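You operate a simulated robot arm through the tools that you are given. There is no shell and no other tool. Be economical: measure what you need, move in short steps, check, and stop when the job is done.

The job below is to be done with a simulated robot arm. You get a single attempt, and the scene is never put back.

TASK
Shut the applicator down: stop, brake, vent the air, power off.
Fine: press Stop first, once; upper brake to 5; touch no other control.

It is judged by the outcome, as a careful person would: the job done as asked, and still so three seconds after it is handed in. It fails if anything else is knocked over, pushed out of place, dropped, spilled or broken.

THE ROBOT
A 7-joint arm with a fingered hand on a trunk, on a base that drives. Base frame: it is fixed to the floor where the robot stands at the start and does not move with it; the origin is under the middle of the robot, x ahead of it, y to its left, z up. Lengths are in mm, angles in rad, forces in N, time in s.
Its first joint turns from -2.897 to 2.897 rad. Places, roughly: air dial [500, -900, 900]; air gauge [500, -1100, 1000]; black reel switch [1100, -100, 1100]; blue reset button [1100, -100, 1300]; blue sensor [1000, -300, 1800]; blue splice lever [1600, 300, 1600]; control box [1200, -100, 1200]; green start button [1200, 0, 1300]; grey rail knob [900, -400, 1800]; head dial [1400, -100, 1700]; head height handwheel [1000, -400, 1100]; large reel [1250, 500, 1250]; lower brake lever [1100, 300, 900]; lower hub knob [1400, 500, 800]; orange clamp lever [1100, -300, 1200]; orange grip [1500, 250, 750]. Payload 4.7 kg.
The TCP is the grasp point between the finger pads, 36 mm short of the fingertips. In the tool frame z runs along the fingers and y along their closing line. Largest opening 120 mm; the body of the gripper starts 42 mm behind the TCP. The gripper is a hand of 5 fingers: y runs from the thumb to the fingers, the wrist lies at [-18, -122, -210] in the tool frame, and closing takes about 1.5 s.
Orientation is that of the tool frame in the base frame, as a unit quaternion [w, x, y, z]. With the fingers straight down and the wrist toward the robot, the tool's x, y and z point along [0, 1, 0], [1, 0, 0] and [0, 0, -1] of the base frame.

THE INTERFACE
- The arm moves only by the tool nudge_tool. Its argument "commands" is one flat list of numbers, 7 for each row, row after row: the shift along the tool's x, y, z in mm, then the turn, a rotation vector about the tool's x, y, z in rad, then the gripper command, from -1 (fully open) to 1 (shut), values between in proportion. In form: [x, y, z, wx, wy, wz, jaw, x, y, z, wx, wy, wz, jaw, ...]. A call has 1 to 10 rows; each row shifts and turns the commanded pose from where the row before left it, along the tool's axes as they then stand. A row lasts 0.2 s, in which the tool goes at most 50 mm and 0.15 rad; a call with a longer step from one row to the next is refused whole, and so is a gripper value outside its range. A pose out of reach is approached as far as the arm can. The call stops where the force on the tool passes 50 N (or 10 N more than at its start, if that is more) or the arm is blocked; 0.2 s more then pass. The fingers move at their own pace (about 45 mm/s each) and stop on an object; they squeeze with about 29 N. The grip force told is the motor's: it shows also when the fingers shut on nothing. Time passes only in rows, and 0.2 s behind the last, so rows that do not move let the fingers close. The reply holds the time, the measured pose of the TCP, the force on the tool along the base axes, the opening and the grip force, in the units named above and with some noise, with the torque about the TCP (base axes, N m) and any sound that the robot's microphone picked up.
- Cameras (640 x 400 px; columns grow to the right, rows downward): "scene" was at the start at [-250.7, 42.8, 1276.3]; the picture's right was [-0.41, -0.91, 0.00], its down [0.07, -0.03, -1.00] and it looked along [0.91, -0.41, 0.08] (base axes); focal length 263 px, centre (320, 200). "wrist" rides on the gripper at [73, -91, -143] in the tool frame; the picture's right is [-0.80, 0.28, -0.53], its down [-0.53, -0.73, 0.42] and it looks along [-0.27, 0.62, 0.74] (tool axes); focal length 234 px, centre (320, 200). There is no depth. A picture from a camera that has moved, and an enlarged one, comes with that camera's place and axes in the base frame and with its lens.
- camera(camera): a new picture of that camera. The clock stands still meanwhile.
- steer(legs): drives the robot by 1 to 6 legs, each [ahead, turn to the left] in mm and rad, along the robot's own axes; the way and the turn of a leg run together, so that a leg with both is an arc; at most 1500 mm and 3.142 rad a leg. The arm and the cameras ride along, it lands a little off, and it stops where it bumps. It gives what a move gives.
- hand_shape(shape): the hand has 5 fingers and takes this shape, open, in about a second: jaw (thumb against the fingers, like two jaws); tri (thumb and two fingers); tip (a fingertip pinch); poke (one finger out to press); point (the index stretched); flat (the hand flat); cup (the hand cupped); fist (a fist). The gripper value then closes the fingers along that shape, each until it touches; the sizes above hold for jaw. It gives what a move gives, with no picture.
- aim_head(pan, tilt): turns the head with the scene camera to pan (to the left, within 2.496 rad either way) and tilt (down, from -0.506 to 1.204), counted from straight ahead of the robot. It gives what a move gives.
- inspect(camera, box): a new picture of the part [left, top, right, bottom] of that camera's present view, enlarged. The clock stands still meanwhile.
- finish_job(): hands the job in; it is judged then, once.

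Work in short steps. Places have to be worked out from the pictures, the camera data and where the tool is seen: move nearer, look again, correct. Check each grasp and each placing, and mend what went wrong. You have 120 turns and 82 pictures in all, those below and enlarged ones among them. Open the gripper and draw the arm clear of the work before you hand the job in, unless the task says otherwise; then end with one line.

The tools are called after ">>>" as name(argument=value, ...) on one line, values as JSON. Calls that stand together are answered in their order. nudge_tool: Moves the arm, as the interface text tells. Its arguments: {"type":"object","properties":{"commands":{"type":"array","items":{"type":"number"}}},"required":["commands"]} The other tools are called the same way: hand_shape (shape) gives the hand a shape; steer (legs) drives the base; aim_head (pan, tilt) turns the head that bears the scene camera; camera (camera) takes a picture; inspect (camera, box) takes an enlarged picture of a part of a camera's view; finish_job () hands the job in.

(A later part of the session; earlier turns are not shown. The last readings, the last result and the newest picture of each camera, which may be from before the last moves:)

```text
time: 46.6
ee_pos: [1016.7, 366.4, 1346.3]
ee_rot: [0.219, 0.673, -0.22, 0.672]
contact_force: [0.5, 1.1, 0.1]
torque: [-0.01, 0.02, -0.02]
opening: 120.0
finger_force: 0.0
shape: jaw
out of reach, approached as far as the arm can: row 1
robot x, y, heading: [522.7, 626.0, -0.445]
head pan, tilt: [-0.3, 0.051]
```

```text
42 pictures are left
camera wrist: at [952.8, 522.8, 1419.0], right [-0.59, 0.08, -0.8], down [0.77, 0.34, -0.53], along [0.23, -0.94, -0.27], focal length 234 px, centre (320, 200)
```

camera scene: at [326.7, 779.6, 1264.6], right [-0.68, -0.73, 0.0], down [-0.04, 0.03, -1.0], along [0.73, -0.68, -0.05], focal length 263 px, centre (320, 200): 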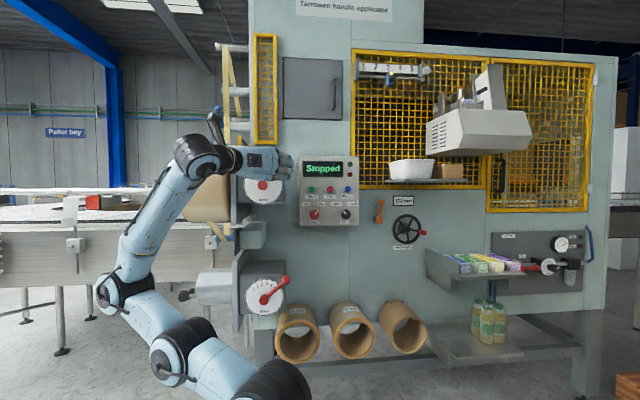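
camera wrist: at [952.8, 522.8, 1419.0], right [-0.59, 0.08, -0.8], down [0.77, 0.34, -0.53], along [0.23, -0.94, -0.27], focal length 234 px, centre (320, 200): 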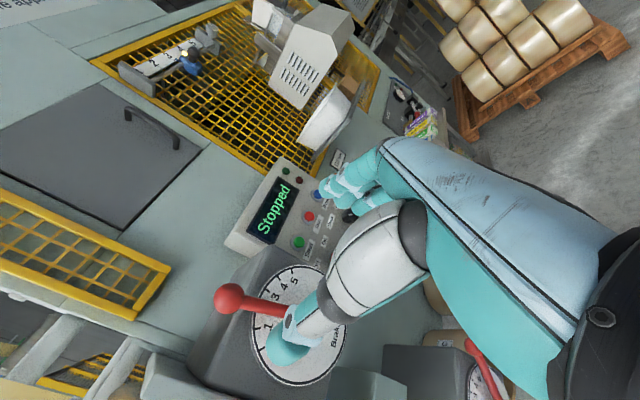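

Ball is at about tool (28,-39,143). Shift left 37 and up 10, then forward 75 and look.

>>> nudge_tool(commands=[5, -19, 0, 0, 0, 0, -1, 5, -18, 0, 0, 0, 0, -1, 0, 0, 25, 0, 0, 0, -1, 0, 0, 25, 0, 0, 0, -1, 0, 0, 25, 0, 0, 0, -1, 0, 0, 0, 0, 0, 0, -1])

>>> camera(camera="wrist")

>>> inspect(camera="scene", box=[170, 120, 330, 220])

```text
time: 48.0
ee_pos: [1100.1, 350.9, 1357.7]
ee_rot: [0.22, 0.673, -0.22, 0.672]
contact_force: [-0.8, 0.4, 0.0]
torque: [-0.02, -0.02, -0.04]
opening: 120.2
finger_force: 0.1
shape: jaw
robot x, y, heading: [524.0, 629.4, -0.45]
head pan, tilt: [-0.3, 0.051]
```

```text
41 pictures are left
camera wrist: at [1035.6, 508.3, 1429.9], right [-0.59, 0.08, -0.8], down [0.77, 0.34, -0.53], along [0.23, -0.94, -0.27], focal length 234 px, centre (320, 200)
```

wrist: 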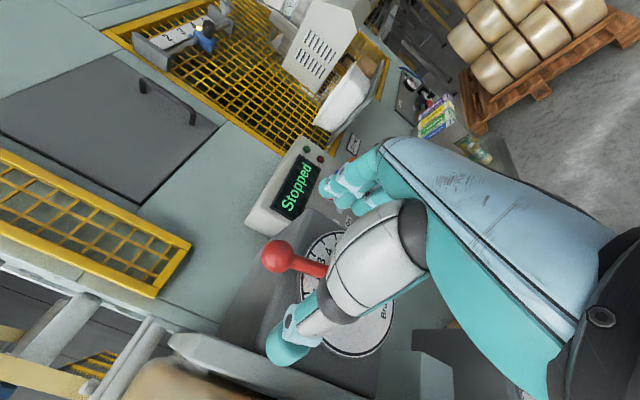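

```text
4.00 times, centred on (250, 170) of scene
camera zoom: at [326.7, 779.6, 1264.6], right [-0.68, -0.73, 0.0], down [-0.04, 0.03, -1.0], along [0.73, -0.68, -0.05], focal length 1053 px, centre (600, 320)
```

zoom: 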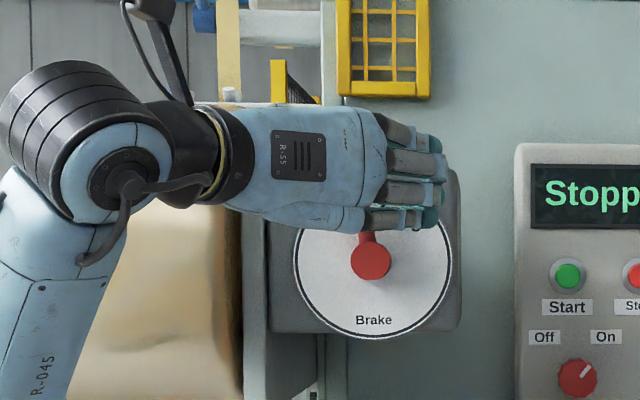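

Aligned: ball at tool (17,-2,68). Advance 48 mm to straddle the rod, then half-close to 60 mm.

>>> nudge_tool(commands=[0, 0, 16, 0, 0, 0, -1, 0, 0, 16, 0, 0, 0, -1, 0, 0, 16, 0, 0, 0, -1, 0, 0, 0, 0, 0, 0, -0.5, 0, 0, 0, 0, 0, 0, 0, 0, 0, 0, 0, 0, 0, 0, 0, 0, 0, 0, 0, 0, 0, 0, 0, 0, 0, 0, 0, 0])

>>> camera(camera="wrist")

>>> inspect(camera="scene", box=[170, 120, 330, 220])

```text
time: 49.8
ee_pos: [1138.0, 322.9, 1356.8]
ee_rot: [0.219, 0.672, -0.22, 0.672]
contact_force: [0.7, -0.3, 0.2]
torque: [0.01, -0.02, -0.02]
opening: 60.5
finger_force: 0.0
shape: jaw
robot x, y, heading: [526.0, 626.9, -0.442]
head pan, tilt: [-0.3, 0.051]
```

```text
39 pictures are left
camera wrist: at [1073.9, 480.1, 1429.3], right [-0.59, 0.08, -0.8], down [0.77, 0.34, -0.53], along [0.23, -0.94, -0.27], focal length 234 px, centre (320, 200)
```

wrist: 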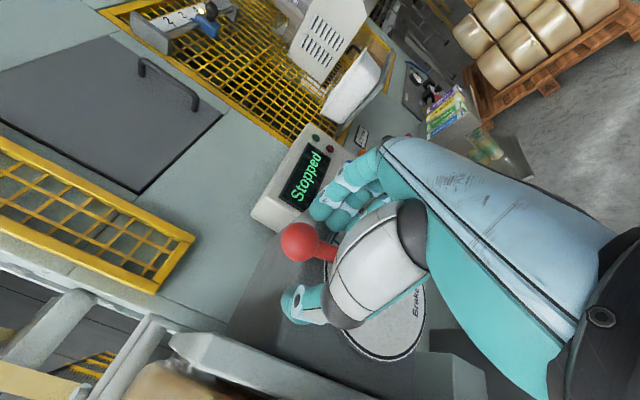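

```text
4.00 times, centred on (250, 170) of scene
camera zoom: at [326.7, 779.6, 1264.6], right [-0.68, -0.73, 0.0], down [-0.04, 0.03, -1.0], along [0.73, -0.68, -0.05], focal length 1053 px, centre (600, 320)
```

zoom: 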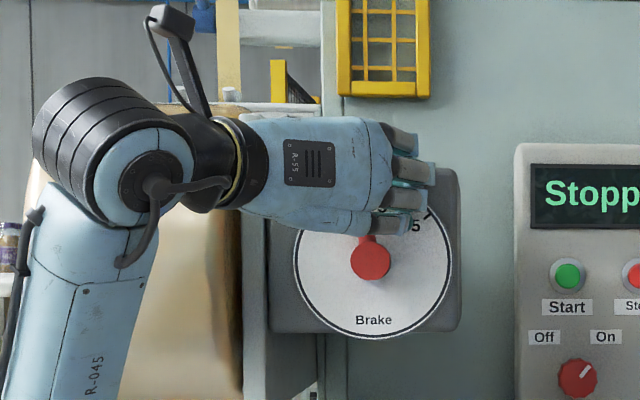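

Lever is straddled. Slide right 30 mm to begin pushing.

>>> nudge_tool(commands=[0, 10, 0, 0, 0, 0, 0, 0, 10, 0, 0, 0, 0, 0, 1, 10, 0, 0, 0, 0, 0, 1, 10, 0, 0, 0, 0, 0])

>>> inspect(camera="scene", box=[170, 120, 330, 220])

```text
time: 50.8
ee_pos: [1114.5, 291.7, 1357.5]
ee_rot: [0.22, 0.673, -0.218, 0.672]
contact_force: [2.1, 1.0, -0.8]
torque: [-0.01, 0.04, 0.01]
opening: 63.1
finger_force: 0.0
shape: jaw
robot x, y, heading: [523.1, 625.9, -0.445]
head pan, tilt: [-0.3, 0.051]
```

```text
4.00 times, centred on (250, 170) of scene
camera zoom: at [326.8, 779.5, 1264.6], right [-0.68, -0.73, 0.0], down [-0.04, 0.03, -1.0], along [0.73, -0.68, -0.05], focal length 1053 px, centre (600, 320)
```

zoom: 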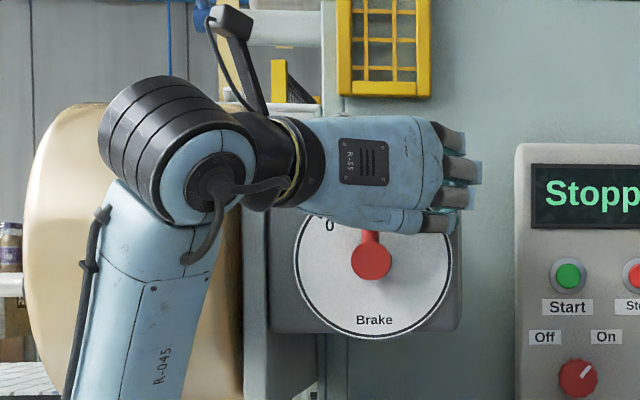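

Lever is now near vertical (2.5) with ~2 N. Continue along the arc.

>>> nudge_tool(commands=[0, 10, 0, 0, 0, 0, 0, 0, 10, 0, 0, 0, 0, 0, -1, 10, 0, 0, 0, 0, 0, -2, 10, 0, 0, 0, 0, 0, -3, 8, 0, 0, 0, 0, 0, 0, 0, 0, 0, 0, 0, 0])

>>> inspect(camera="scene", box=[170, 120, 330, 220])

>>> camera(camera="wrist")

```text
time: 52.2
ee_pos: [1087.2, 257.3, 1352.9]
ee_rot: [0.219, 0.673, -0.219, 0.671]
contact_force: [4.5, -0.4, 0.7]
torque: [0.02, -0.04, -0.05]
opening: 63.2
finger_force: 0.1
shape: jaw
out of reach, approached as far as the arm can: row 5
robot x, y, heading: [523.9, 627.0, -0.445]
head pan, tilt: [-0.3, 0.051]
```

```text
4.00 times, centred on (250, 170) of scene
camera zoom: at [326.9, 779.6, 1264.6], right [-0.68, -0.73, 0.0], down [-0.04, 0.03, -1.0], along [0.73, -0.68, -0.05], focal length 1053 px, centre (600, 320)
```

zoom: 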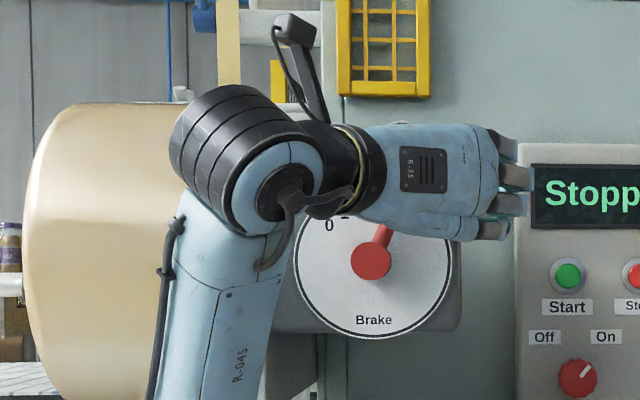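

```text
35 pictures are left
camera wrist: at [1023.1, 414.3, 1425.1], right [-0.59, 0.08, -0.8], down [0.77, 0.34, -0.53], along [0.23, -0.94, -0.27], focal length 234 px, centre (320, 200)
```

wrist: 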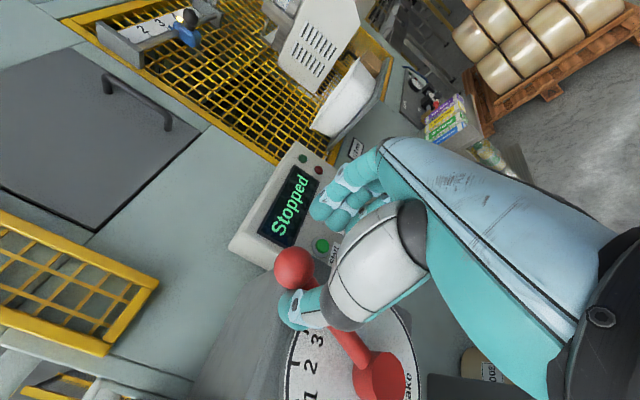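

Lever at about 24°. Continue right ~27 mm and down ~15 mm.

>>> nudge_tool(commands=[-3, 8, 0, 0, 0, 0, 0, -4, 8, 0, 0, 0, 0, 0, -4, 7, 0, 0, 0, 0, 0, 0, 0, 0, 0, 0, 0, 0])

>>> inspect(camera="scene", box=[210, 140, 306, 200])

```text
time: 53.2
ee_pos: [1077.8, 258.9, 1340.6]
ee_rot: [0.219, 0.673, -0.219, 0.672]
contact_force: [1.3, 1.6, 2.4]
torque: [0.02, -0.14, 0.08]
opening: 63.0
finger_force: 0.0
shape: jaw
out of reach, approached as far as the arm can: row 1, 2, 3
robot x, y, heading: [521.2, 627.6, -0.444]
head pan, tilt: [-0.3, 0.051]
```

```text
6.67 times, centred on (258, 170) of scene
camera zoom: at [326.7, 779.7, 1264.6], right [-0.68, -0.73, 0.0], down [-0.04, 0.03, -1.0], along [0.73, -0.68, -0.05], focal length 1754 px, centre (733, 400)
```

zoom: 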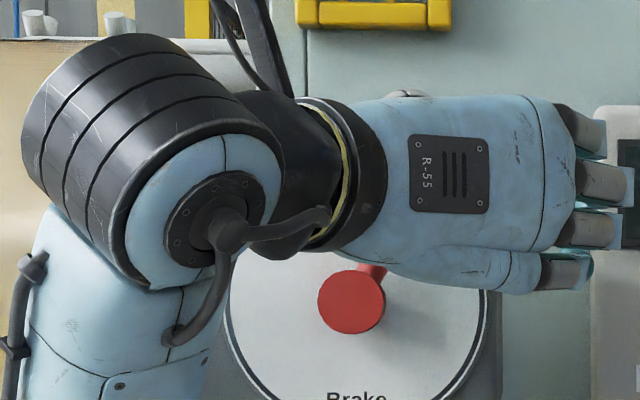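

The arm is at a reach limit sliding right. I'll undo the unreached part, then let a small base turn to the right carry the thumb along the tangent.

>>> nudge_tool(commands=[0, -10, 0, 0, 0, 0, 0, 0, -10, 2, 0, 0, 0, 0, 0, 0, 0, 0, 0, 0, 0])

>>> steer(legs=[[0, -0.035]])

>>> camera(camera="wrist")

```text
time: 54.0
ee_pos: [1091.2, 274.0, 1340.7]
ee_rot: [0.219, 0.673, -0.22, 0.672]
contact_force: [-0.3, 0.0, -0.2]
torque: [0.01, -0.02, -0.03]
opening: 60.4
finger_force: 0.0
shape: jaw
robot x, y, heading: [524.6, 627.4, -0.446]
head pan, tilt: [-0.3, 0.051]
```

```text
time: 54.8
ee_pos: [1078.1, 254.3, 1341.3]
ee_rot: [0.231, 0.669, -0.231, 0.667]
contact_force: [2.5, 2.7, 1.0]
torque: [-0.01, 0.01, 0.11]
opening: 63.0
finger_force: 0.1
shape: jaw
robot x, y, heading: [526.7, 626.0, -0.486]
head pan, tilt: [-0.3, 0.051]
```

```text
33 pictures are left
camera wrist: at [1019.1, 413.1, 1414.0], right [-0.59, 0.1, -0.8], down [0.79, 0.31, -0.53], along [0.2, -0.94, -0.27], focal length 234 px, centre (320, 200)
```

wrist: 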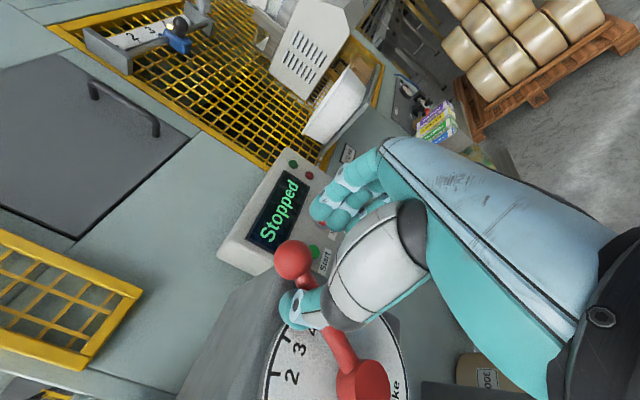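

Check lever angle from the scene view.

>>> inspect(camera="scene", box=[210, 140, 306, 220])

>>> inspect(camera="wrist", box=[200, 220, 440, 400])

```text
5.00 times, centred on (258, 180) of scene
camera zoom: at [332.4, 786.6, 1264.6], right [-0.71, -0.71, 0.0], down [-0.04, 0.04, -1.0], along [0.71, -0.7, -0.05], focal length 1316 px, centre (630, 300)
```

zoom: 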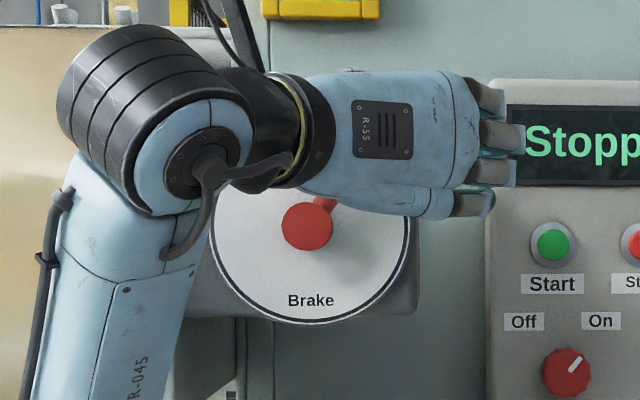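

```text
2.22 times, centred on (320, 310) of wrist
camera zoom: at [1019.1, 413.1, 1414.0], right [-0.59, 0.1, -0.8], down [0.79, 0.31, -0.53], along [0.2, -0.94, -0.27], focal length 520 px, centre (320, -44)
```

zoom: 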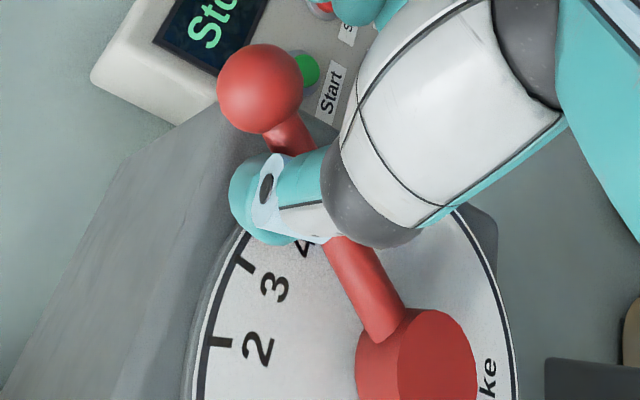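

Lever is at about 35° (≈4.2). Push forward a bit and down, then another small base turn.

>>> nudge_tool(commands=[-4, 0, 5, 0, 0, 0, 0, -4, 0, 4, 0, 0, 0, 0, 0, 0, 0, 0, 0, 0, 0])

>>> steer(legs=[[0, -0.02]])

>>> inspect(camera="wrist", box=[200, 220, 440, 400])

```text
time: 55.6
ee_pos: [1084.1, 248.5, 1334.4]
ee_rot: [0.231, 0.668, -0.231, 0.668]
contact_force: [-1.7, 4.3, 3.0]
torque: [0.06, -0.14, 0.22]
opening: 62.6
finger_force: 0.0
shape: jaw
robot x, y, heading: [524.7, 627.5, -0.48]
head pan, tilt: [-0.3, 0.051]
```

```text
time: 56.4
ee_pos: [1082.5, 245.7, 1335.3]
ee_rot: [0.232, 0.669, -0.231, 0.668]
contact_force: [1.3, 2.1, 1.0]
torque: [0.03, -0.06, 0.1]
opening: 63.1
finger_force: 0.0
shape: jaw
robot x, y, heading: [523.3, 628.4, -0.49]
head pan, tilt: [-0.3, 0.051]
stopped in leg 1: the robot was blocked; the commanded pose is now the measured one
```

```text
2.22 times, centred on (320, 310) of wrist
camera zoom: at [1023.9, 405.2, 1407.5], right [-0.59, 0.11, -0.8], down [0.79, 0.31, -0.53], along [0.19, -0.94, -0.27], focal length 520 px, centre (320, -44)
```

zoom: 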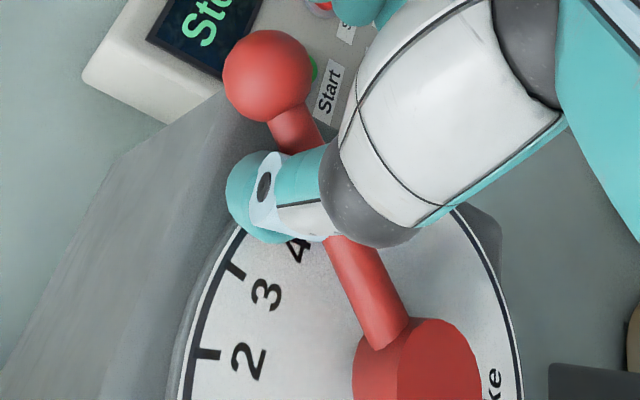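

Something is lightly touching forward. Back off 5 mm and push right with the arm again in small steps.

>>> nudge_tool(commands=[0, 0, -5, 0, 0, 0, 0, -2, 5, 0, 0, 0, 0, 0, -3, 5, 0, 0, 0, 0, 0, -3, 5, 0, 0, 0, 0, 0])

>>> inspect(camera="wrist", box=[200, 220, 440, 400])

```text
time: 57.6
ee_pos: [1118.6, 303.5, 1317.2]
ee_rot: [0.152, 0.695, -0.168, 0.683]
contact_force: [-2.5, -3.0, 5.1]
torque: [-0.3, -0.08, -0.03]
opening: 62.7
finger_force: 0.0
shape: jaw
robot x, y, heading: [528.4, 630.1, -0.468]
head pan, tilt: [-0.3, 0.051]
stopped in row 4: the arm was blocked; the commanded pose is now the measured one
```

```text
2.22 times, centred on (320, 310) of wrist
camera zoom: at [1029.0, 446.2, 1394.4], right [-0.6, 0.0, -0.8], down [0.7, 0.48, -0.53], along [0.38, -0.88, -0.29], focal length 520 px, centre (320, -44)
```

zoom: 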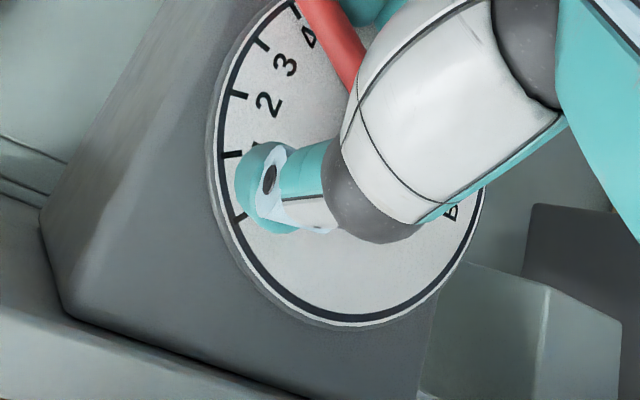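

The arm shifted unexpectedly to the left. Look at the whole scene before any further motion.

>>> camera(camera="scene")

>>> camera(camera="wrist")

```text
28 pictures are left
camera scene: at [351.0, 825.0, 1267.5], right [-0.69, -0.72, 0.04], down [-0.05, 0.0, -1.0], along [0.72, -0.7, -0.04], focal length 263 px, centre (320, 200)
```

scene: 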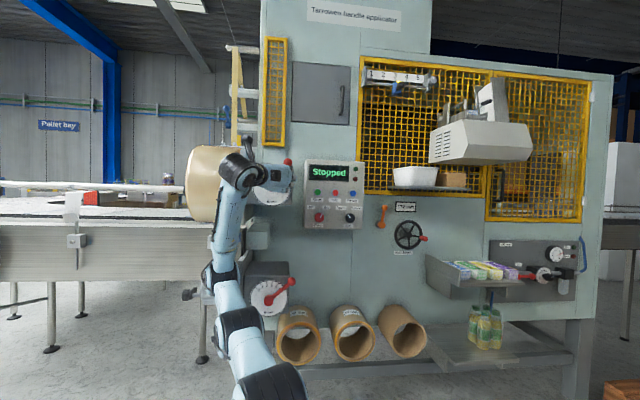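

```text
27 pictures are left
camera wrist: at [1029.0, 446.2, 1394.4], right [-0.6, 0.0, -0.8], down [0.7, 0.48, -0.53], along [0.38, -0.88, -0.29], focal length 234 px, centre (320, 200)
```

wrist: 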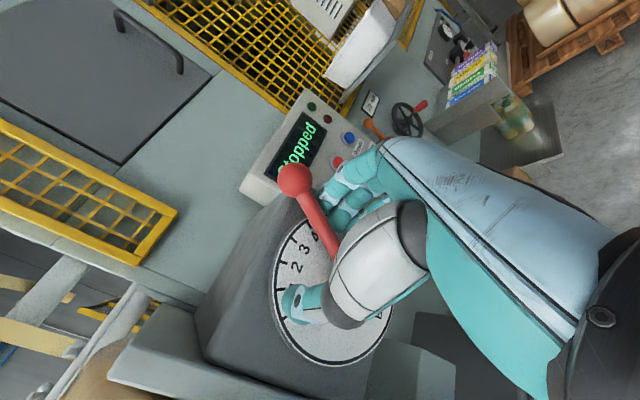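

The base even tilted slightly, so something pressed. Open the jaw and back straight out, in small steps.

>>> nudge_tool(commands=[0, 0, 0, 0, 0, 0, -0.3, 0, 0, -10, 0, 0, 0, -0.6, 0, 0, -10, 0, 0, 0, -0.6, 0, 0, -15, 0, 0, 0, -0.6, 0, 0, -20, 0, 0, 0, -0.6, 0, 0, 0, 0, 0, 0, -0.6])

>>> camera(camera="scene")

```text
time: 58.5
ee_pos: [1072.0, 322.8, 1345.9]
ee_rot: [0.144, 0.664, -0.13, 0.722]
contact_force: [-0.4, -6.3, -3.9]
torque: [-0.26, -0.24, 0.37]
opening: 96.0
finger_force: 0.0
shape: jaw
out of reach, approached as far as the arm can: row 2
robot x, y, heading: [523.0, 627.7, -0.463]
head pan, tilt: [-0.3, 0.051]
stopped in row 4: the arm was blocked; the commanded pose is now the measured one
```

```text
26 pictures are left
camera scene: at [341.8, 814.5, 1266.3], right [-0.69, -0.72, 0.03], down [-0.05, 0.01, -1.0], along [0.72, -0.69, -0.04], focal length 263 px, centre (320, 200)
```

scene: 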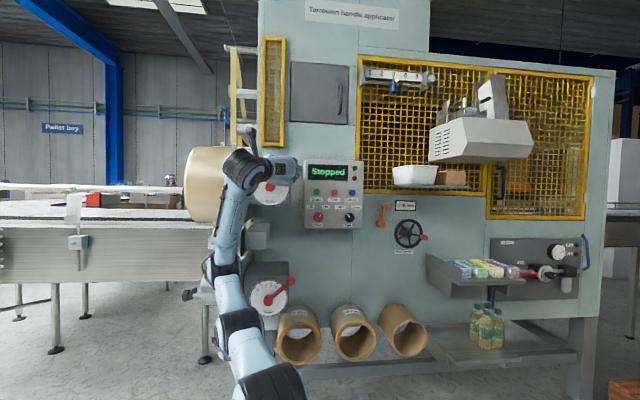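

Something on the arm is in contact. Inspect the elbow near the lower hub.

>>> inspect(camera="scene", box=[170, 120, 330, 400])

>>> inspect(camera="wrist", box=[160, 80, 440, 400])

```text
1.43 times, centred on (250, 260) of scene
camera zoom: at [341.8, 814.5, 1266.3], right [-0.69, -0.72, 0.03], down [-0.05, 0.01, -1.0], along [0.72, -0.69, -0.04], focal length 376 px, centre (420, 114)
```

zoom: 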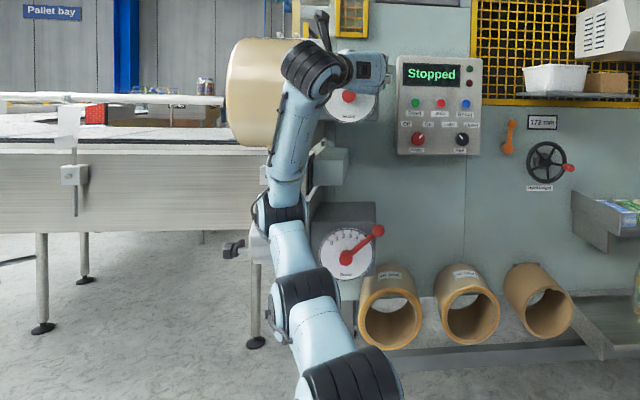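

```text
1.25 times, centred on (300, 240) of wrist
camera zoom: at [966.2, 461.6, 1406.5], right [-0.53, -0.09, -0.84], down [0.71, 0.5, -0.5], along [0.47, -0.86, -0.2], focal length 293 px, centre (345, 150)
```

zoom: 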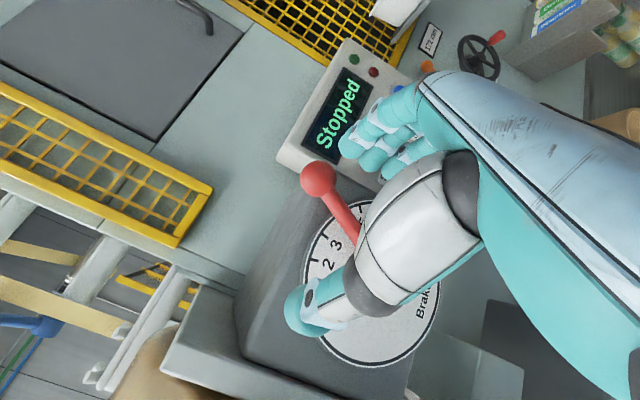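

The tips are already clear of the lever; the arm's elbow is leaning on the lower stand. Back the base straight out 200 mm.

>>> steer(legs=[[-200, 0]])

>>> camera(camera="scene")

```text
time: 60.0
ee_pos: [908.6, 335.5, 1311.9]
ee_rot: [0.168, 0.678, -0.181, 0.692]
contact_force: [-0.3, 0.7, 0.0]
torque: [-0.02, 0.01, 0.02]
opening: 96.0
finger_force: 0.0
shape: jaw
robot x, y, heading: [379.0, 695.2, -0.486]
head pan, tilt: [-0.3, 0.051]
stopped in leg 1: the robot was blocked; the commanded pose is now the measured one
```

```text
23 pictures are left
camera scene: at [185.9, 856.7, 1264.6], right [-0.71, -0.71, 0.0], down [-0.04, 0.04, -1.0], along [0.71, -0.71, -0.05], focal length 263 px, centre (320, 200)
```

scene: 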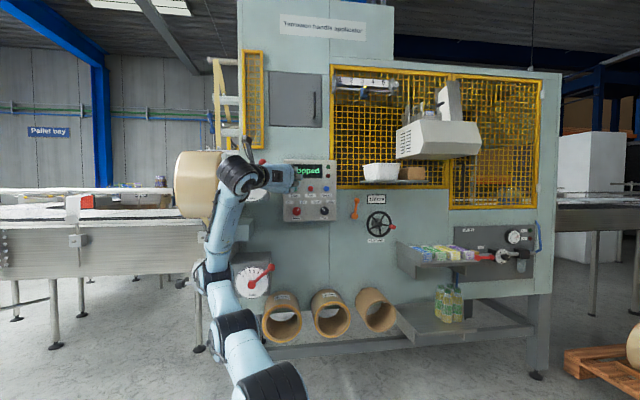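

Clear now and level. I'll roll the hand back to the palm-down pose (which the arm handles well); then I'll press the lever ball downward with the upper fingers.

>>> nudge_tool(commands=[0, 0, -30, 0, 0, 0, -1, 0, 0, 0, 0, 0, -0.143, -1, 0, 0, 0, 0, 0, -0.143, -1, 0, 0, 0, 0, 0, -0.143, -1, 0, 0, 0, 0, 0, -0.143, -1, 0, 0, 0, 0, 0, -0.143, -1, 0, 0, 0, 0, 0, -0.143, -1, 0, 0, 0, 0, 0, -0.143, -1])

>>> nudge_tool(commands=[0, 0, 0, 0, 0, -0.143, -1, 0, 0, 0, 0, 0, -0.143, -1, 0, 0, 0, 0, 0, -0.143, -1, 0, 0, 0, 0, 0, -0.143, -1, 0, 0, 0, 0, -0.065, 0, -1, 0, 0, 0, 0, -0.065, 0, -1, 0, 0, 0, 0, 0, 0, -1, 0, 0, 0, 0, 0, 0, -1])

>>> camera(camera="scene")

```text
time: 61.8
ee_pos: [893.9, 405.2, 1312.2]
ee_rot: [0.481, 0.681, 0.167, 0.526]
contact_force: [-0.3, -0.7, 0.0]
torque: [0.0, 0.01, 0.0]
opening: 119.6
finger_force: 0.1
shape: jaw
out of reach, approached as far as the arm can: row 4, 5, 6, 7, 8
robot x, y, heading: [373.8, 697.6, -0.486]
head pan, tilt: [-0.3, 0.051]
```

```text
time: 63.6
ee_pos: [898.7, 470.7, 1299.5]
ee_rot: [0.609, 0.647, 0.286, 0.358]
contact_force: [0.1, 0.1, -0.2]
torque: [0.02, 0.04, 0.0]
opening: 120.1
finger_force: 0.1
shape: jaw
out of reach, approached as far as the arm can: row 1, 2, 3, 4
robot x, y, heading: [375.6, 697.7, -0.487]
head pan, tilt: [-0.3, 0.051]
```

```text
22 pictures are left
camera scene: at [185.9, 856.9, 1264.6], right [-0.71, -0.71, 0.0], down [-0.04, 0.04, -1.0], along [0.71, -0.71, -0.05], focal length 263 px, centre (320, 200)
```

scene: 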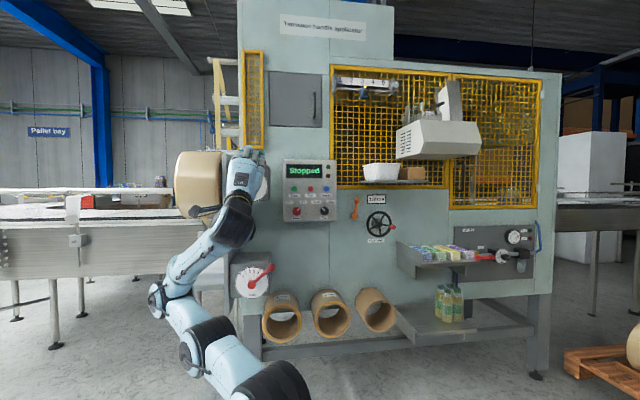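

The arm is still in a low-elbow posture; retract toward the robot and right to let it recover.

>>> nudge_tool(commands=[-20, 0, -30, 0, 0, 0, -1, -20, 0, -30, 0, 0, 0, -1, -20, 0, -30, 0, 0, 0, -1, -20, 0, -30, 0, 0, 0, -1, 0, 0, 0, 0, 0, 0, -1, 0, 0, 0, 0, 0, 0, -1])

>>> camera(camera="scene")

```text
time: 65.0
ee_pos: [779.8, 476.1, 1291.6]
ee_rot: [0.61, 0.647, 0.285, 0.357]
contact_force: [0.5, -0.1, 0.1]
torque: [0.02, 0.01, 0.01]
opening: 120.1
finger_force: 0.0
shape: jaw
out of reach, approached as far as the arm can: row 4
robot x, y, heading: [376.1, 696.7, -0.485]
head pan, tilt: [-0.3, 0.051]
```

```text
21 pictures are left
camera scene: at [185.9, 856.9, 1264.6], right [-0.71, -0.71, 0.0], down [-0.04, 0.04, -1.0], along [0.71, -0.71, -0.05], focal length 263 px, centre (320, 200)
```

scene: 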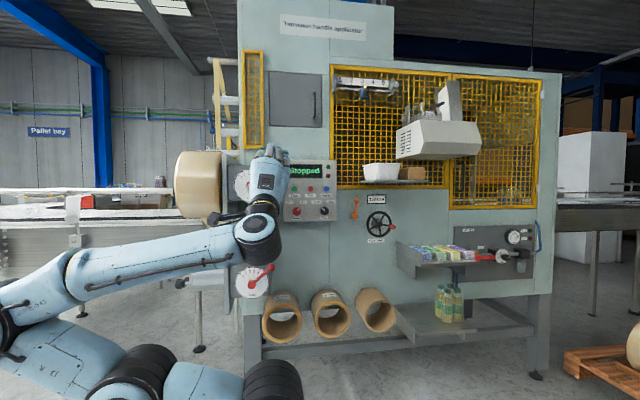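

Posture is better now. Remove remaining roll and advance to ~60 mm short of the ball (estimated at (1113,253,1355)).

>>> nudge_tool(commands=[0, 0, 0, 0, 0, -0.114, -1, 0, 27, 20, 0, 0, 0, -1, 0, 26, 30, 0, 0, 0, -1, 3, 0, 45, 0, 0, 0, -1, 3, 0, 45, 0, 0, 0, -1, 3, 0, 45, 0, 0, 0, -1, 3, 0, 45, 0, 0, 0, -1, 3, 0, 45, 0, 0, 0, -1, 0, 0, 0, 0, 0, 0, -1, 0, 0, 0, 0, 0, 0, -1])

>>> camera(camera="wrist")

```text
time: 67.2
ee_pos: [779.4, 475.5, 1290.9]
ee_rot: [0.629, 0.631, 0.321, 0.322]
contact_force: [-0.2, 0.1, -0.5]
torque: [0.01, 0.01, -0.02]
opening: 120.1
finger_force: 0.1
shape: jaw
out of reach, approached as far as the arm can: row 2, 3, 4, 5, 6, 7, 8
robot x, y, heading: [380.6, 696.7, -0.486]
head pan, tilt: [-0.3, 0.051]
```

```text
20 pictures are left
camera wrist: at [703.9, 617.1, 1200.1], right [-0.9, -0.34, 0.28], down [0.03, -0.68, -0.73], along [0.44, -0.65, 0.62], focal length 234 px, centre (320, 200)
```

wrist: 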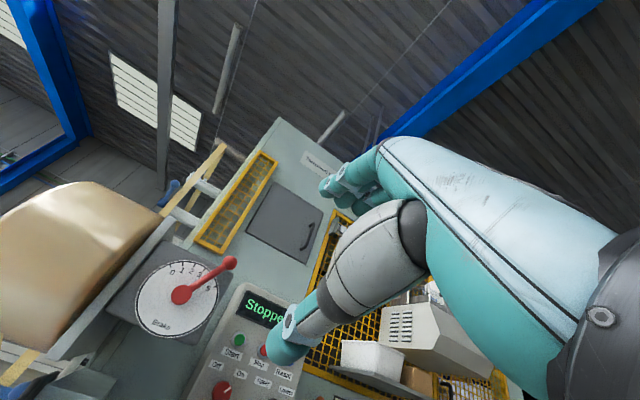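

The arm didn't move (solver at a limit). Check the lever's present reading first.

>>> inspect(camera="wrist", box=[120, 230, 260, 350])

>>> nudge_tool(commands=[0, 0, -20, 0, 0, 0, -1, 0, 0, -20, 0, 0, 0, -1, 0, 0, 0, 0, 0, 0, -1])

```text
3.33 times, centred on (190, 290) of wrist
camera zoom: at [703.9, 617.1, 1200.1], right [-0.9, -0.34, 0.28], down [0.03, -0.68, -0.73], along [0.44, -0.65, 0.62], focal length 781 px, centre (753, -100)
```

zoom: 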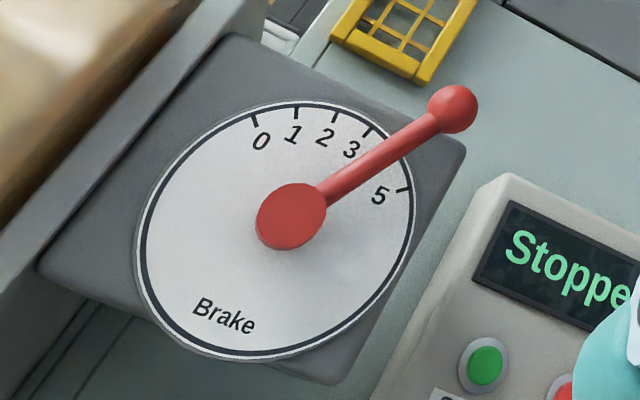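

```text
time: 68.0
ee_pos: [779.8, 475.4, 1291.1]
ee_rot: [0.629, 0.63, 0.322, 0.323]
contact_force: [0.2, -0.1, -0.4]
torque: [0.03, 0.0, 0.0]
opening: 119.6
finger_force: 0.1
shape: jaw
out of reach, approached as far as the arm can: row 1, 2
robot x, y, heading: [375.3, 700.8, -0.488]
head pan, tilt: [-0.3, 0.051]
```

Brake reads about 4. The commanded pose is still ahead, so I'll bring it back to the real position and then pitch the tool down to reset the arm posture.

>>> nudge_tool(commands=[-3, -13, -47, 0, 0, 0, -1, -3, -13, -47, 0, 0, 0, -1, -3, -13, -47, 0, 0, 0, -1, -3, -14, -47, 0, 0, 0, -1, -3, 0, -47, 0, 0, 0, -1, 0, 0, 0, 0.14, 0, 0, -1, 0, 0, 0, 0.14, 0, 0, -1, 0, 0, 0, 0.14, 0, 0, -1, 0, 0, 0, 0.14, 0, 0, -1, 0, 0, 0, 0, 0, 0, -1])

>>> nudge_tool(commands=[0, 0, 0, 0.14, 0, 0, -1, 0, 0, 0, 0.14, 0, 0, -1, 0, 0, 0, 0.14, 0, 0, -1, 0, 0, 0, 0.14, 0, 0, -1, 0, 0, 0, 0.14, 0, 0, -1, 0, 0, 0, 0.14, 0, 0, -1, 0, 0, 0, 0.14, 0, 0, -1, 0, 0, 0, 0, 0, 0, -1])

>>> camera(camera="scene")

```text
time: 70.2
ee_pos: [780.5, 475.5, 1291.5]
ee_rot: [0.629, 0.63, 0.321, 0.322]
contact_force: [-0.5, -0.1, 0.1]
torque: [0.01, -0.01, -0.02]
opening: 120.1
finger_force: 0.0
shape: jaw
out of reach, approached as far as the arm can: row 1, 2, 3, 4, 5, 6, 7, 8, 9
robot x, y, heading: [375.0, 696.0, -0.486]
head pan, tilt: [-0.3, 0.051]
```

```text
time: 72.0
ee_pos: [780.8, 474.6, 1298.9]
ee_rot: [0.363, 0.815, 0.405, 0.198]
contact_force: [-0.1, 0.5, 0.2]
torque: [0.0, 0.01, 0.02]
opening: 120.0
finger_force: 0.0
shape: jaw
out of reach, approached as far as the arm can: row 1, 2, 3
robot x, y, heading: [375.3, 696.3, -0.486]
head pan, tilt: [-0.3, 0.051]
```

```text
18 pictures are left
camera scene: at [185.8, 856.8, 1264.5], right [-0.71, -0.71, 0.0], down [-0.04, 0.04, -1.0], along [0.71, -0.71, -0.05], focal length 263 px, centre (320, 200)
```

scene: 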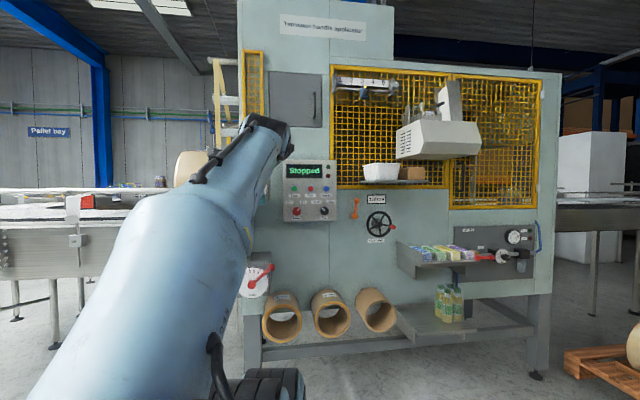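

Posture is reset with a higher elbow. Pitch the tool back to horizontal and creep forward.

>>> nudge_tool(commands=[0, 0, 0, 0, 0, 0, -1, 0, 0, 0, 0, 0, 0, -1])

>>> nudge_tool(commands=[0, 0, 20, -0.14, 0, 0, -1, 0, 0, 20, -0.14, 0, 0, -1, 0, 0, 20, -0.14, 0, 0, -1, 0, 0, 20, -0.14, 0, 0, -1, 0, 0, 20, -0.14, 0, 0, -1, 0, 0, 0, 0, 0, 0, -1])

```text
time: 72.6
ee_pos: [779.4, 476.8, 1298.3]
ee_rot: [0.363, 0.816, 0.405, 0.197]
contact_force: [0.5, -0.1, 0.4]
torque: [0.01, 0.0, -0.01]
opening: 119.6
finger_force: 0.0
shape: jaw
robot x, y, heading: [373.9, 696.8, -0.488]
head pan, tilt: [-0.3, 0.051]
```

```text
time: 74.0
ee_pos: [823.0, 404.7, 1339.8]
ee_rot: [0.581, 0.669, 0.354, 0.298]
contact_force: [-0.2, -0.7, -1.0]
torque: [0.01, 0.0, -0.01]
opening: 119.9
finger_force: 0.0
shape: jaw
out of reach, approached as far as the arm can: row 2, 3, 4
robot x, y, heading: [376.3, 700.0, -0.486]
head pan, tilt: [-0.3, 0.051]
```

Working. Level the pitch and advance in smaller rows with leftward correction.

>>> nudge_tool(commands=[5, 0, 20, -0.074, 0, 0, -1, 5, 0, 25, -0.074, 0, 0, -1, 6, 0, 35, 0, 0, 0, -1, 6, 0, 35, 0, 0, 0, -1, 6, 0, 35, 0, 0, 0, -1, 6, 0, 35, 0, 0, 0, -1, 6, 0, 35, 0, 0, 0, -1, 0, 0, 0, 0, 0, 0, -1, 0, 0, 0, 0, 0, 0, -1])

>>> camera(camera="wrist")

```text
time: 76.0
ee_pos: [876.4, 382.2, 1334.4]
ee_rot: [0.63, 0.624, 0.331, 0.323]
contact_force: [0.3, -0.8, -0.6]
torque: [0.01, -0.02, 0.01]
opening: 120.0
finger_force: 0.0
shape: jaw
out of reach, approached as far as the arm can: row 3, 4, 5, 6, 7
robot x, y, heading: [377.8, 701.4, -0.484]
head pan, tilt: [-0.3, 0.051]
```

```text
17 pictures are left
camera wrist: at [797.4, 521.3, 1241.4], right [-0.89, -0.35, 0.29], down [0.04, -0.69, -0.72], along [0.46, -0.63, 0.63], focal length 234 px, centre (320, 200)
```

wrist: 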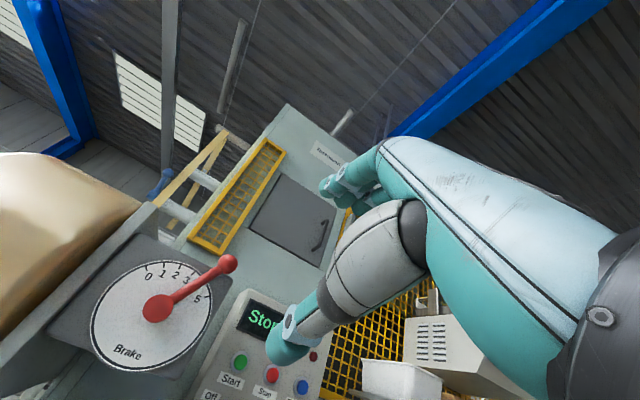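

The stuck arm is at a usable height and heading; the remaining offset (219,-116) is exactly along the base's heading. Drive the base forward 180 mm and look.

>>> steer(legs=[[180, 0]])

>>> camera(camera="wrist")

>>> camera(camera="scene")

```text
time: 77.5
ee_pos: [1036.9, 296.6, 1335.4]
ee_rot: [0.63, 0.624, 0.33, 0.323]
contact_force: [-0.4, 0.0, 0.4]
torque: [-0.02, 0.02, 0.03]
opening: 119.7
finger_force: 0.0
shape: jaw
robot x, y, heading: [534.2, 611.4, -0.488]
head pan, tilt: [-0.3, 0.051]
```

```text
16 pictures are left
camera wrist: at [957.4, 436.5, 1241.4], right [-0.89, -0.35, 0.29], down [0.04, -0.69, -0.72], along [0.46, -0.63, 0.63], focal length 234 px, centre (320, 200)
```

wrist: 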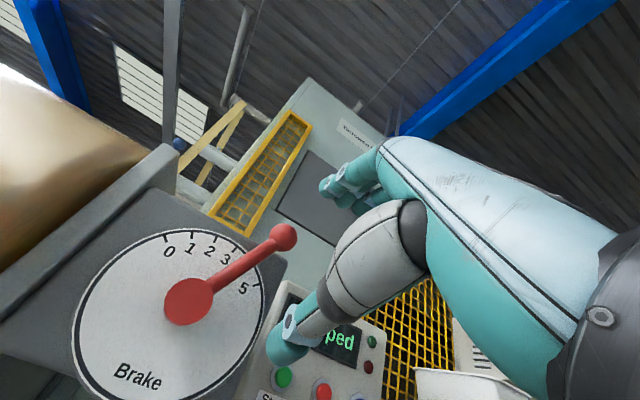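

```text
15 pictures are left
camera scene: at [346.2, 772.3, 1264.6], right [-0.71, -0.71, 0.0], down [-0.04, 0.04, -1.0], along [0.7, -0.71, -0.05], focal length 263 px, centre (320, 200)
```

scene: 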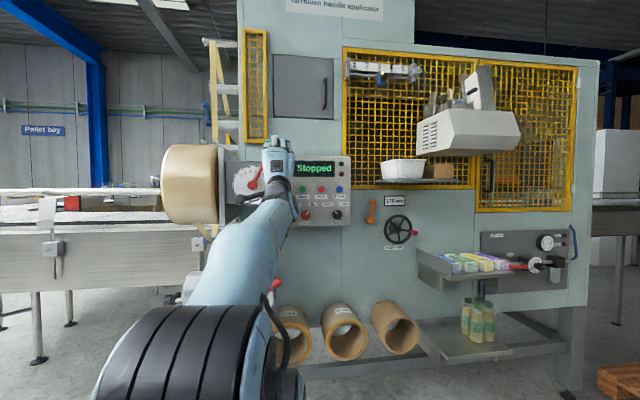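

Ball is at tool (15,27,85). Try raising 8 mm with the arm for margin, then drive 62 mm forward to straddle it.

>>> nudge_tool(commands=[0, 8, 0, 0, 0, 0, -1, 0, 0, 0, 0, 0, 0, -1])

```text
time: 78.1
ee_pos: [1037.0, 297.2, 1342.8]
ee_rot: [0.63, 0.623, 0.331, 0.324]
contact_force: [1.0, 0.3, -0.6]
torque: [-0.03, -0.01, 0.02]
opening: 119.9
finger_force: 0.1
shape: jaw
robot x, y, heading: [535.1, 615.9, -0.48]
head pan, tilt: [-0.3, 0.051]
```

The arm obeys again; advance forward with the arm by 60 mm.

>>> nudge_tool(commands=[0, 0, 15, 0, 0, 0, -1, 0, 0, 15, 0, 0, 0, -1, 0, 0, 15, 0, 0, 0, -1, 0, 0, 15, 0, 0, 0, -1, 0, 0, 0, 0, 0, 0, -1])

```text
time: 79.3
ee_pos: [1062.1, 275.0, 1338.4]
ee_rot: [0.629, 0.622, 0.334, 0.324]
contact_force: [-0.5, -0.1, 0.1]
torque: [0.0, 0.01, -0.02]
opening: 119.8
finger_force: 0.0
shape: jaw
out of reach, approached as far as the arm can: row 3, 4
robot x, y, heading: [539.7, 614.1, -0.487]
head pan, tilt: [-0.3, 0.051]
```

33 mm gained. Cancel the unreached part and drive the base 32 mm.

>>> nudge_tool(commands=[0, 0, -25, 0, 0, 0, -1, 0, 0, 0, 0, 0, 0, -1])

>>> steer(legs=[[32, 0]])

>>> camera(camera="wrist")

```text
time: 79.9
ee_pos: [1043.5, 290.9, 1337.8]
ee_rot: [0.63, 0.624, 0.33, 0.323]
contact_force: [-0.6, -0.1, -0.4]
torque: [-0.01, 0.01, -0.02]
opening: 120.0
finger_force: 0.0
shape: jaw
robot x, y, heading: [536.3, 613.6, -0.489]
head pan, tilt: [-0.3, 0.051]
```

```text
time: 80.8
ee_pos: [1071.9, 275.3, 1336.8]
ee_rot: [0.631, 0.624, 0.331, 0.323]
contact_force: [0.0, 0.4, -0.4]
torque: [-0.02, 0.02, -0.01]
opening: 119.7
finger_force: 0.1
shape: jaw
robot x, y, heading: [567.5, 599.7, -0.489]
head pan, tilt: [-0.3, 0.051]
```

```text
14 pictures are left
camera wrist: at [993.0, 414.1, 1244.5], right [-0.89, -0.35, 0.29], down [0.04, -0.69, -0.72], along [0.46, -0.63, 0.63], focal length 234 px, centre (320, 200)
```

wrist: 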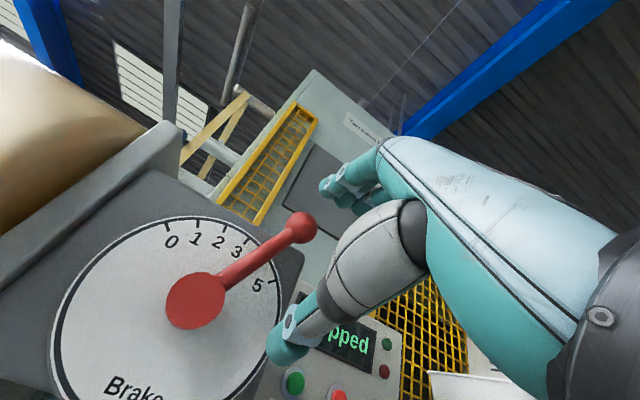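

Ball now ~44 mm ahead of TCP. Drive another 24 mm to have fingers over it.

>>> steer(legs=[[24, 0]])

>>> nudge_tool(commands=[0, -8, 0, 0, 0, 0, -1, 0, -8, 0, 0, 0, 0, -1, 0, 0, 0, 0, 0, 0, -1])

>>> camera(camera="wrist")

```text
time: 81.6
ee_pos: [1092.6, 264.1, 1337.1]
ee_rot: [0.63, 0.624, 0.33, 0.323]
contact_force: [0.3, -0.4, 0.2]
torque: [0.01, -0.04, 0.02]
opening: 120.3
finger_force: 0.2
shape: jaw
robot x, y, heading: [584.7, 586.1, -0.487]
head pan, tilt: [-0.3, 0.051]
```

```text
time: 82.4
ee_pos: [1092.6, 263.1, 1322.0]
ee_rot: [0.63, 0.623, 0.332, 0.324]
contact_force: [-0.2, 0.9, 0.5]
torque: [0.0, 0.0, 0.03]
opening: 120.1
finger_force: 0.1
shape: jaw
robot x, y, heading: [588.6, 582.5, -0.488]
head pan, tilt: [-0.3, 0.051]
```

```text
13 pictures are left
camera wrist: at [1013.7, 402.2, 1228.0], right [-0.89, -0.35, 0.29], down [0.04, -0.69, -0.72], along [0.46, -0.63, 0.63], focal length 234 px, centre (320, 200)
```

wrist: 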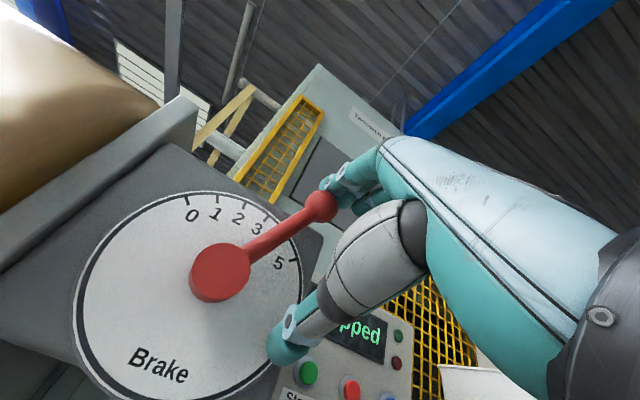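

Upper fingers are over the ball. Press down 20 mm in small steps.

>>> nudge_tool(commands=[0, -5, 0, 0, 0, 0, -1, 0, -5, 0, 0, 0, 0, -1, 0, -5, 0, 0, 0, 0, -1, 0, -5, 0, 0, 0, 0, -1, 0, 0, 0, 0, 0, 0, -1])

>>> inspect(camera="wrist", box=[60, 150, 400, 400])

```text
time: 83.6
ee_pos: [1090.2, 262.7, 1302.6]
ee_rot: [0.63, 0.623, 0.332, 0.324]
contact_force: [-4.4, -4.5, 16.9]
torque: [0.27, -0.57, -0.11]
opening: 120.0
finger_force: 0.1
shape: jaw
robot x, y, heading: [587.3, 588.0, -0.493]
head pan, tilt: [-0.3, 0.051]
```

```text
1.60 times, centred on (230, 275) of wrist
camera zoom: at [1012.2, 401.2, 1209.1], right [-0.89, -0.36, 0.29], down [0.04, -0.69, -0.72], along [0.46, -0.63, 0.63], focal length 375 px, centre (464, 80)
```

zoom: 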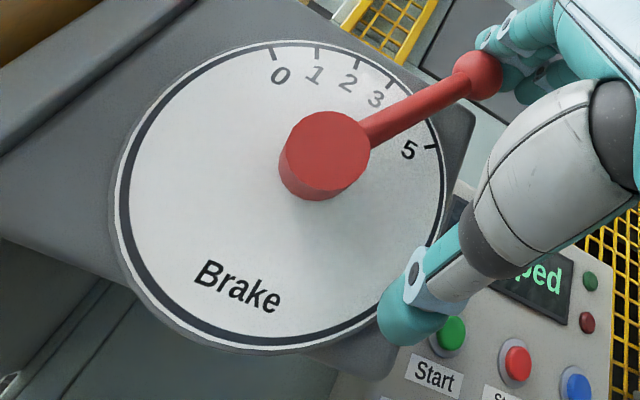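

Force is 17 N up; the ball is starting to yield. Continue down with a slight rightward component.

>>> nudge_tool(commands=[-4, -4, 0, 0, 0, 0, -1, -4, -4, 0, 0, 0, 0, -1, -4, -4, 0, 0, 0, 0, -1, 0, 0, 0, 0, 0, 0, -1])

>>> inspect(camera="wrist", box=[60, 150, 400, 400])

```text
time: 84.6
ee_pos: [1084.7, 251.8, 1290.4]
ee_rot: [0.631, 0.624, 0.33, 0.323]
contact_force: [-8.2, -8.1, 18.5]
torque: [0.5, -0.95, -0.19]
opening: 120.0
finger_force: 0.2
shape: jaw
robot x, y, heading: [586.4, 586.0, -0.491]
head pan, tilt: [-0.3, 0.051]
```

```text
1.60 times, centred on (230, 275) of wrist
camera zoom: at [1006.5, 391.5, 1197.2], right [-0.89, -0.35, 0.29], down [0.04, -0.69, -0.72], along [0.45, -0.63, 0.63], focal length 375 px, centre (464, 80)
```

zoom: 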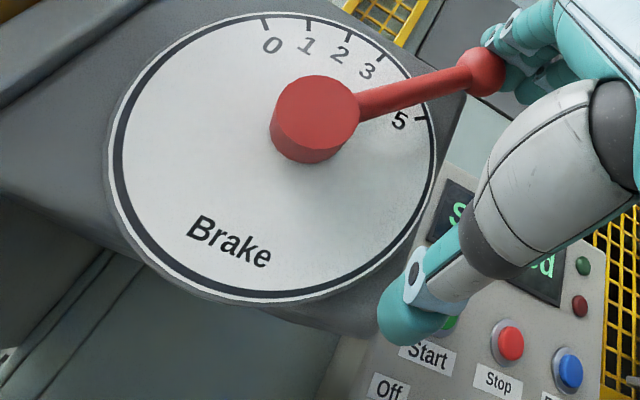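

By ray geometry the lever is now ≈40° (4.5). Push another ~12 mm down/right.

>>> nudge_tool(commands=[-4, -4, 0, 0, 0, 0, -1, -4, -4, 0, 0, 0, 0, -1, -3, -3, 0, 0, 0, 0, -1, 0, 0, 0, 0, 0, 0, -1])

>>> inspect(camera="wrist", box=[60, 150, 400, 400])

```text
time: 85.6
ee_pos: [1077.6, 242.0, 1278.5]
ee_rot: [0.631, 0.624, 0.33, 0.323]
contact_force: [-12.7, -8.4, 16.5]
torque: [0.56, -1.14, -0.25]
opening: 119.8
finger_force: 0.2
shape: jaw
robot x, y, heading: [587.9, 585.4, -0.491]
head pan, tilt: [-0.3, 0.051]
```

```text
1.60 times, centred on (230, 275) of wrist
camera zoom: at [1000.1, 382.5, 1186.0], right [-0.89, -0.35, 0.29], down [0.04, -0.69, -0.72], along [0.45, -0.63, 0.63], focal length 375 px, centre (464, 80)
```

zoom: 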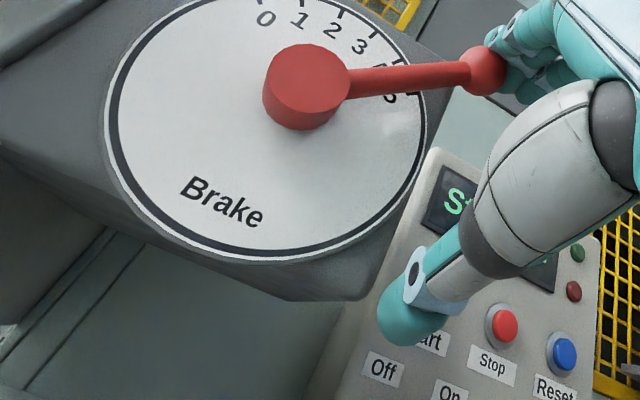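

Estimated ≈48°, very near 5. Lift off the ball, back away, and read the dial squarely.

>>> nudge_tool(commands=[0, 8, 0, 0, 0, 0, -1, 0, 12, 0, 0, 0, 0, -1, 0, 0, -20, 0, 0, 0, -1, 0, 0, -40, 0, 0, 0, -1, 0, 0, -40, 0, 0, 0, -1, 0, 0, 0, 0, 0, 0, -1])

>>> inspect(camera="wrist", box=[40, 150, 360, 400])

```text
time: 87.0
ee_pos: [997.4, 301.2, 1297.7]
ee_rot: [0.63, 0.624, 0.331, 0.324]
contact_force: [-0.5, -0.7, 0.2]
torque: [0.0, -0.01, 0.02]
opening: 120.0
finger_force: 0.0
shape: jaw
robot x, y, heading: [584.1, 580.8, -0.491]
head pan, tilt: [-0.3, 0.051]
```

```text
1.60 times, centred on (200, 275) of wrist
camera zoom: at [918.4, 440.8, 1204.6], right [-0.89, -0.35, 0.29], down [0.04, -0.69, -0.72], along [0.46, -0.63, 0.63], focal length 375 px, centre (512, 80)
```

zoom: 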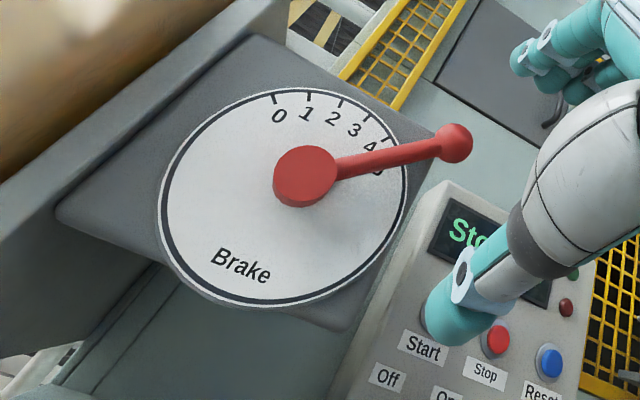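

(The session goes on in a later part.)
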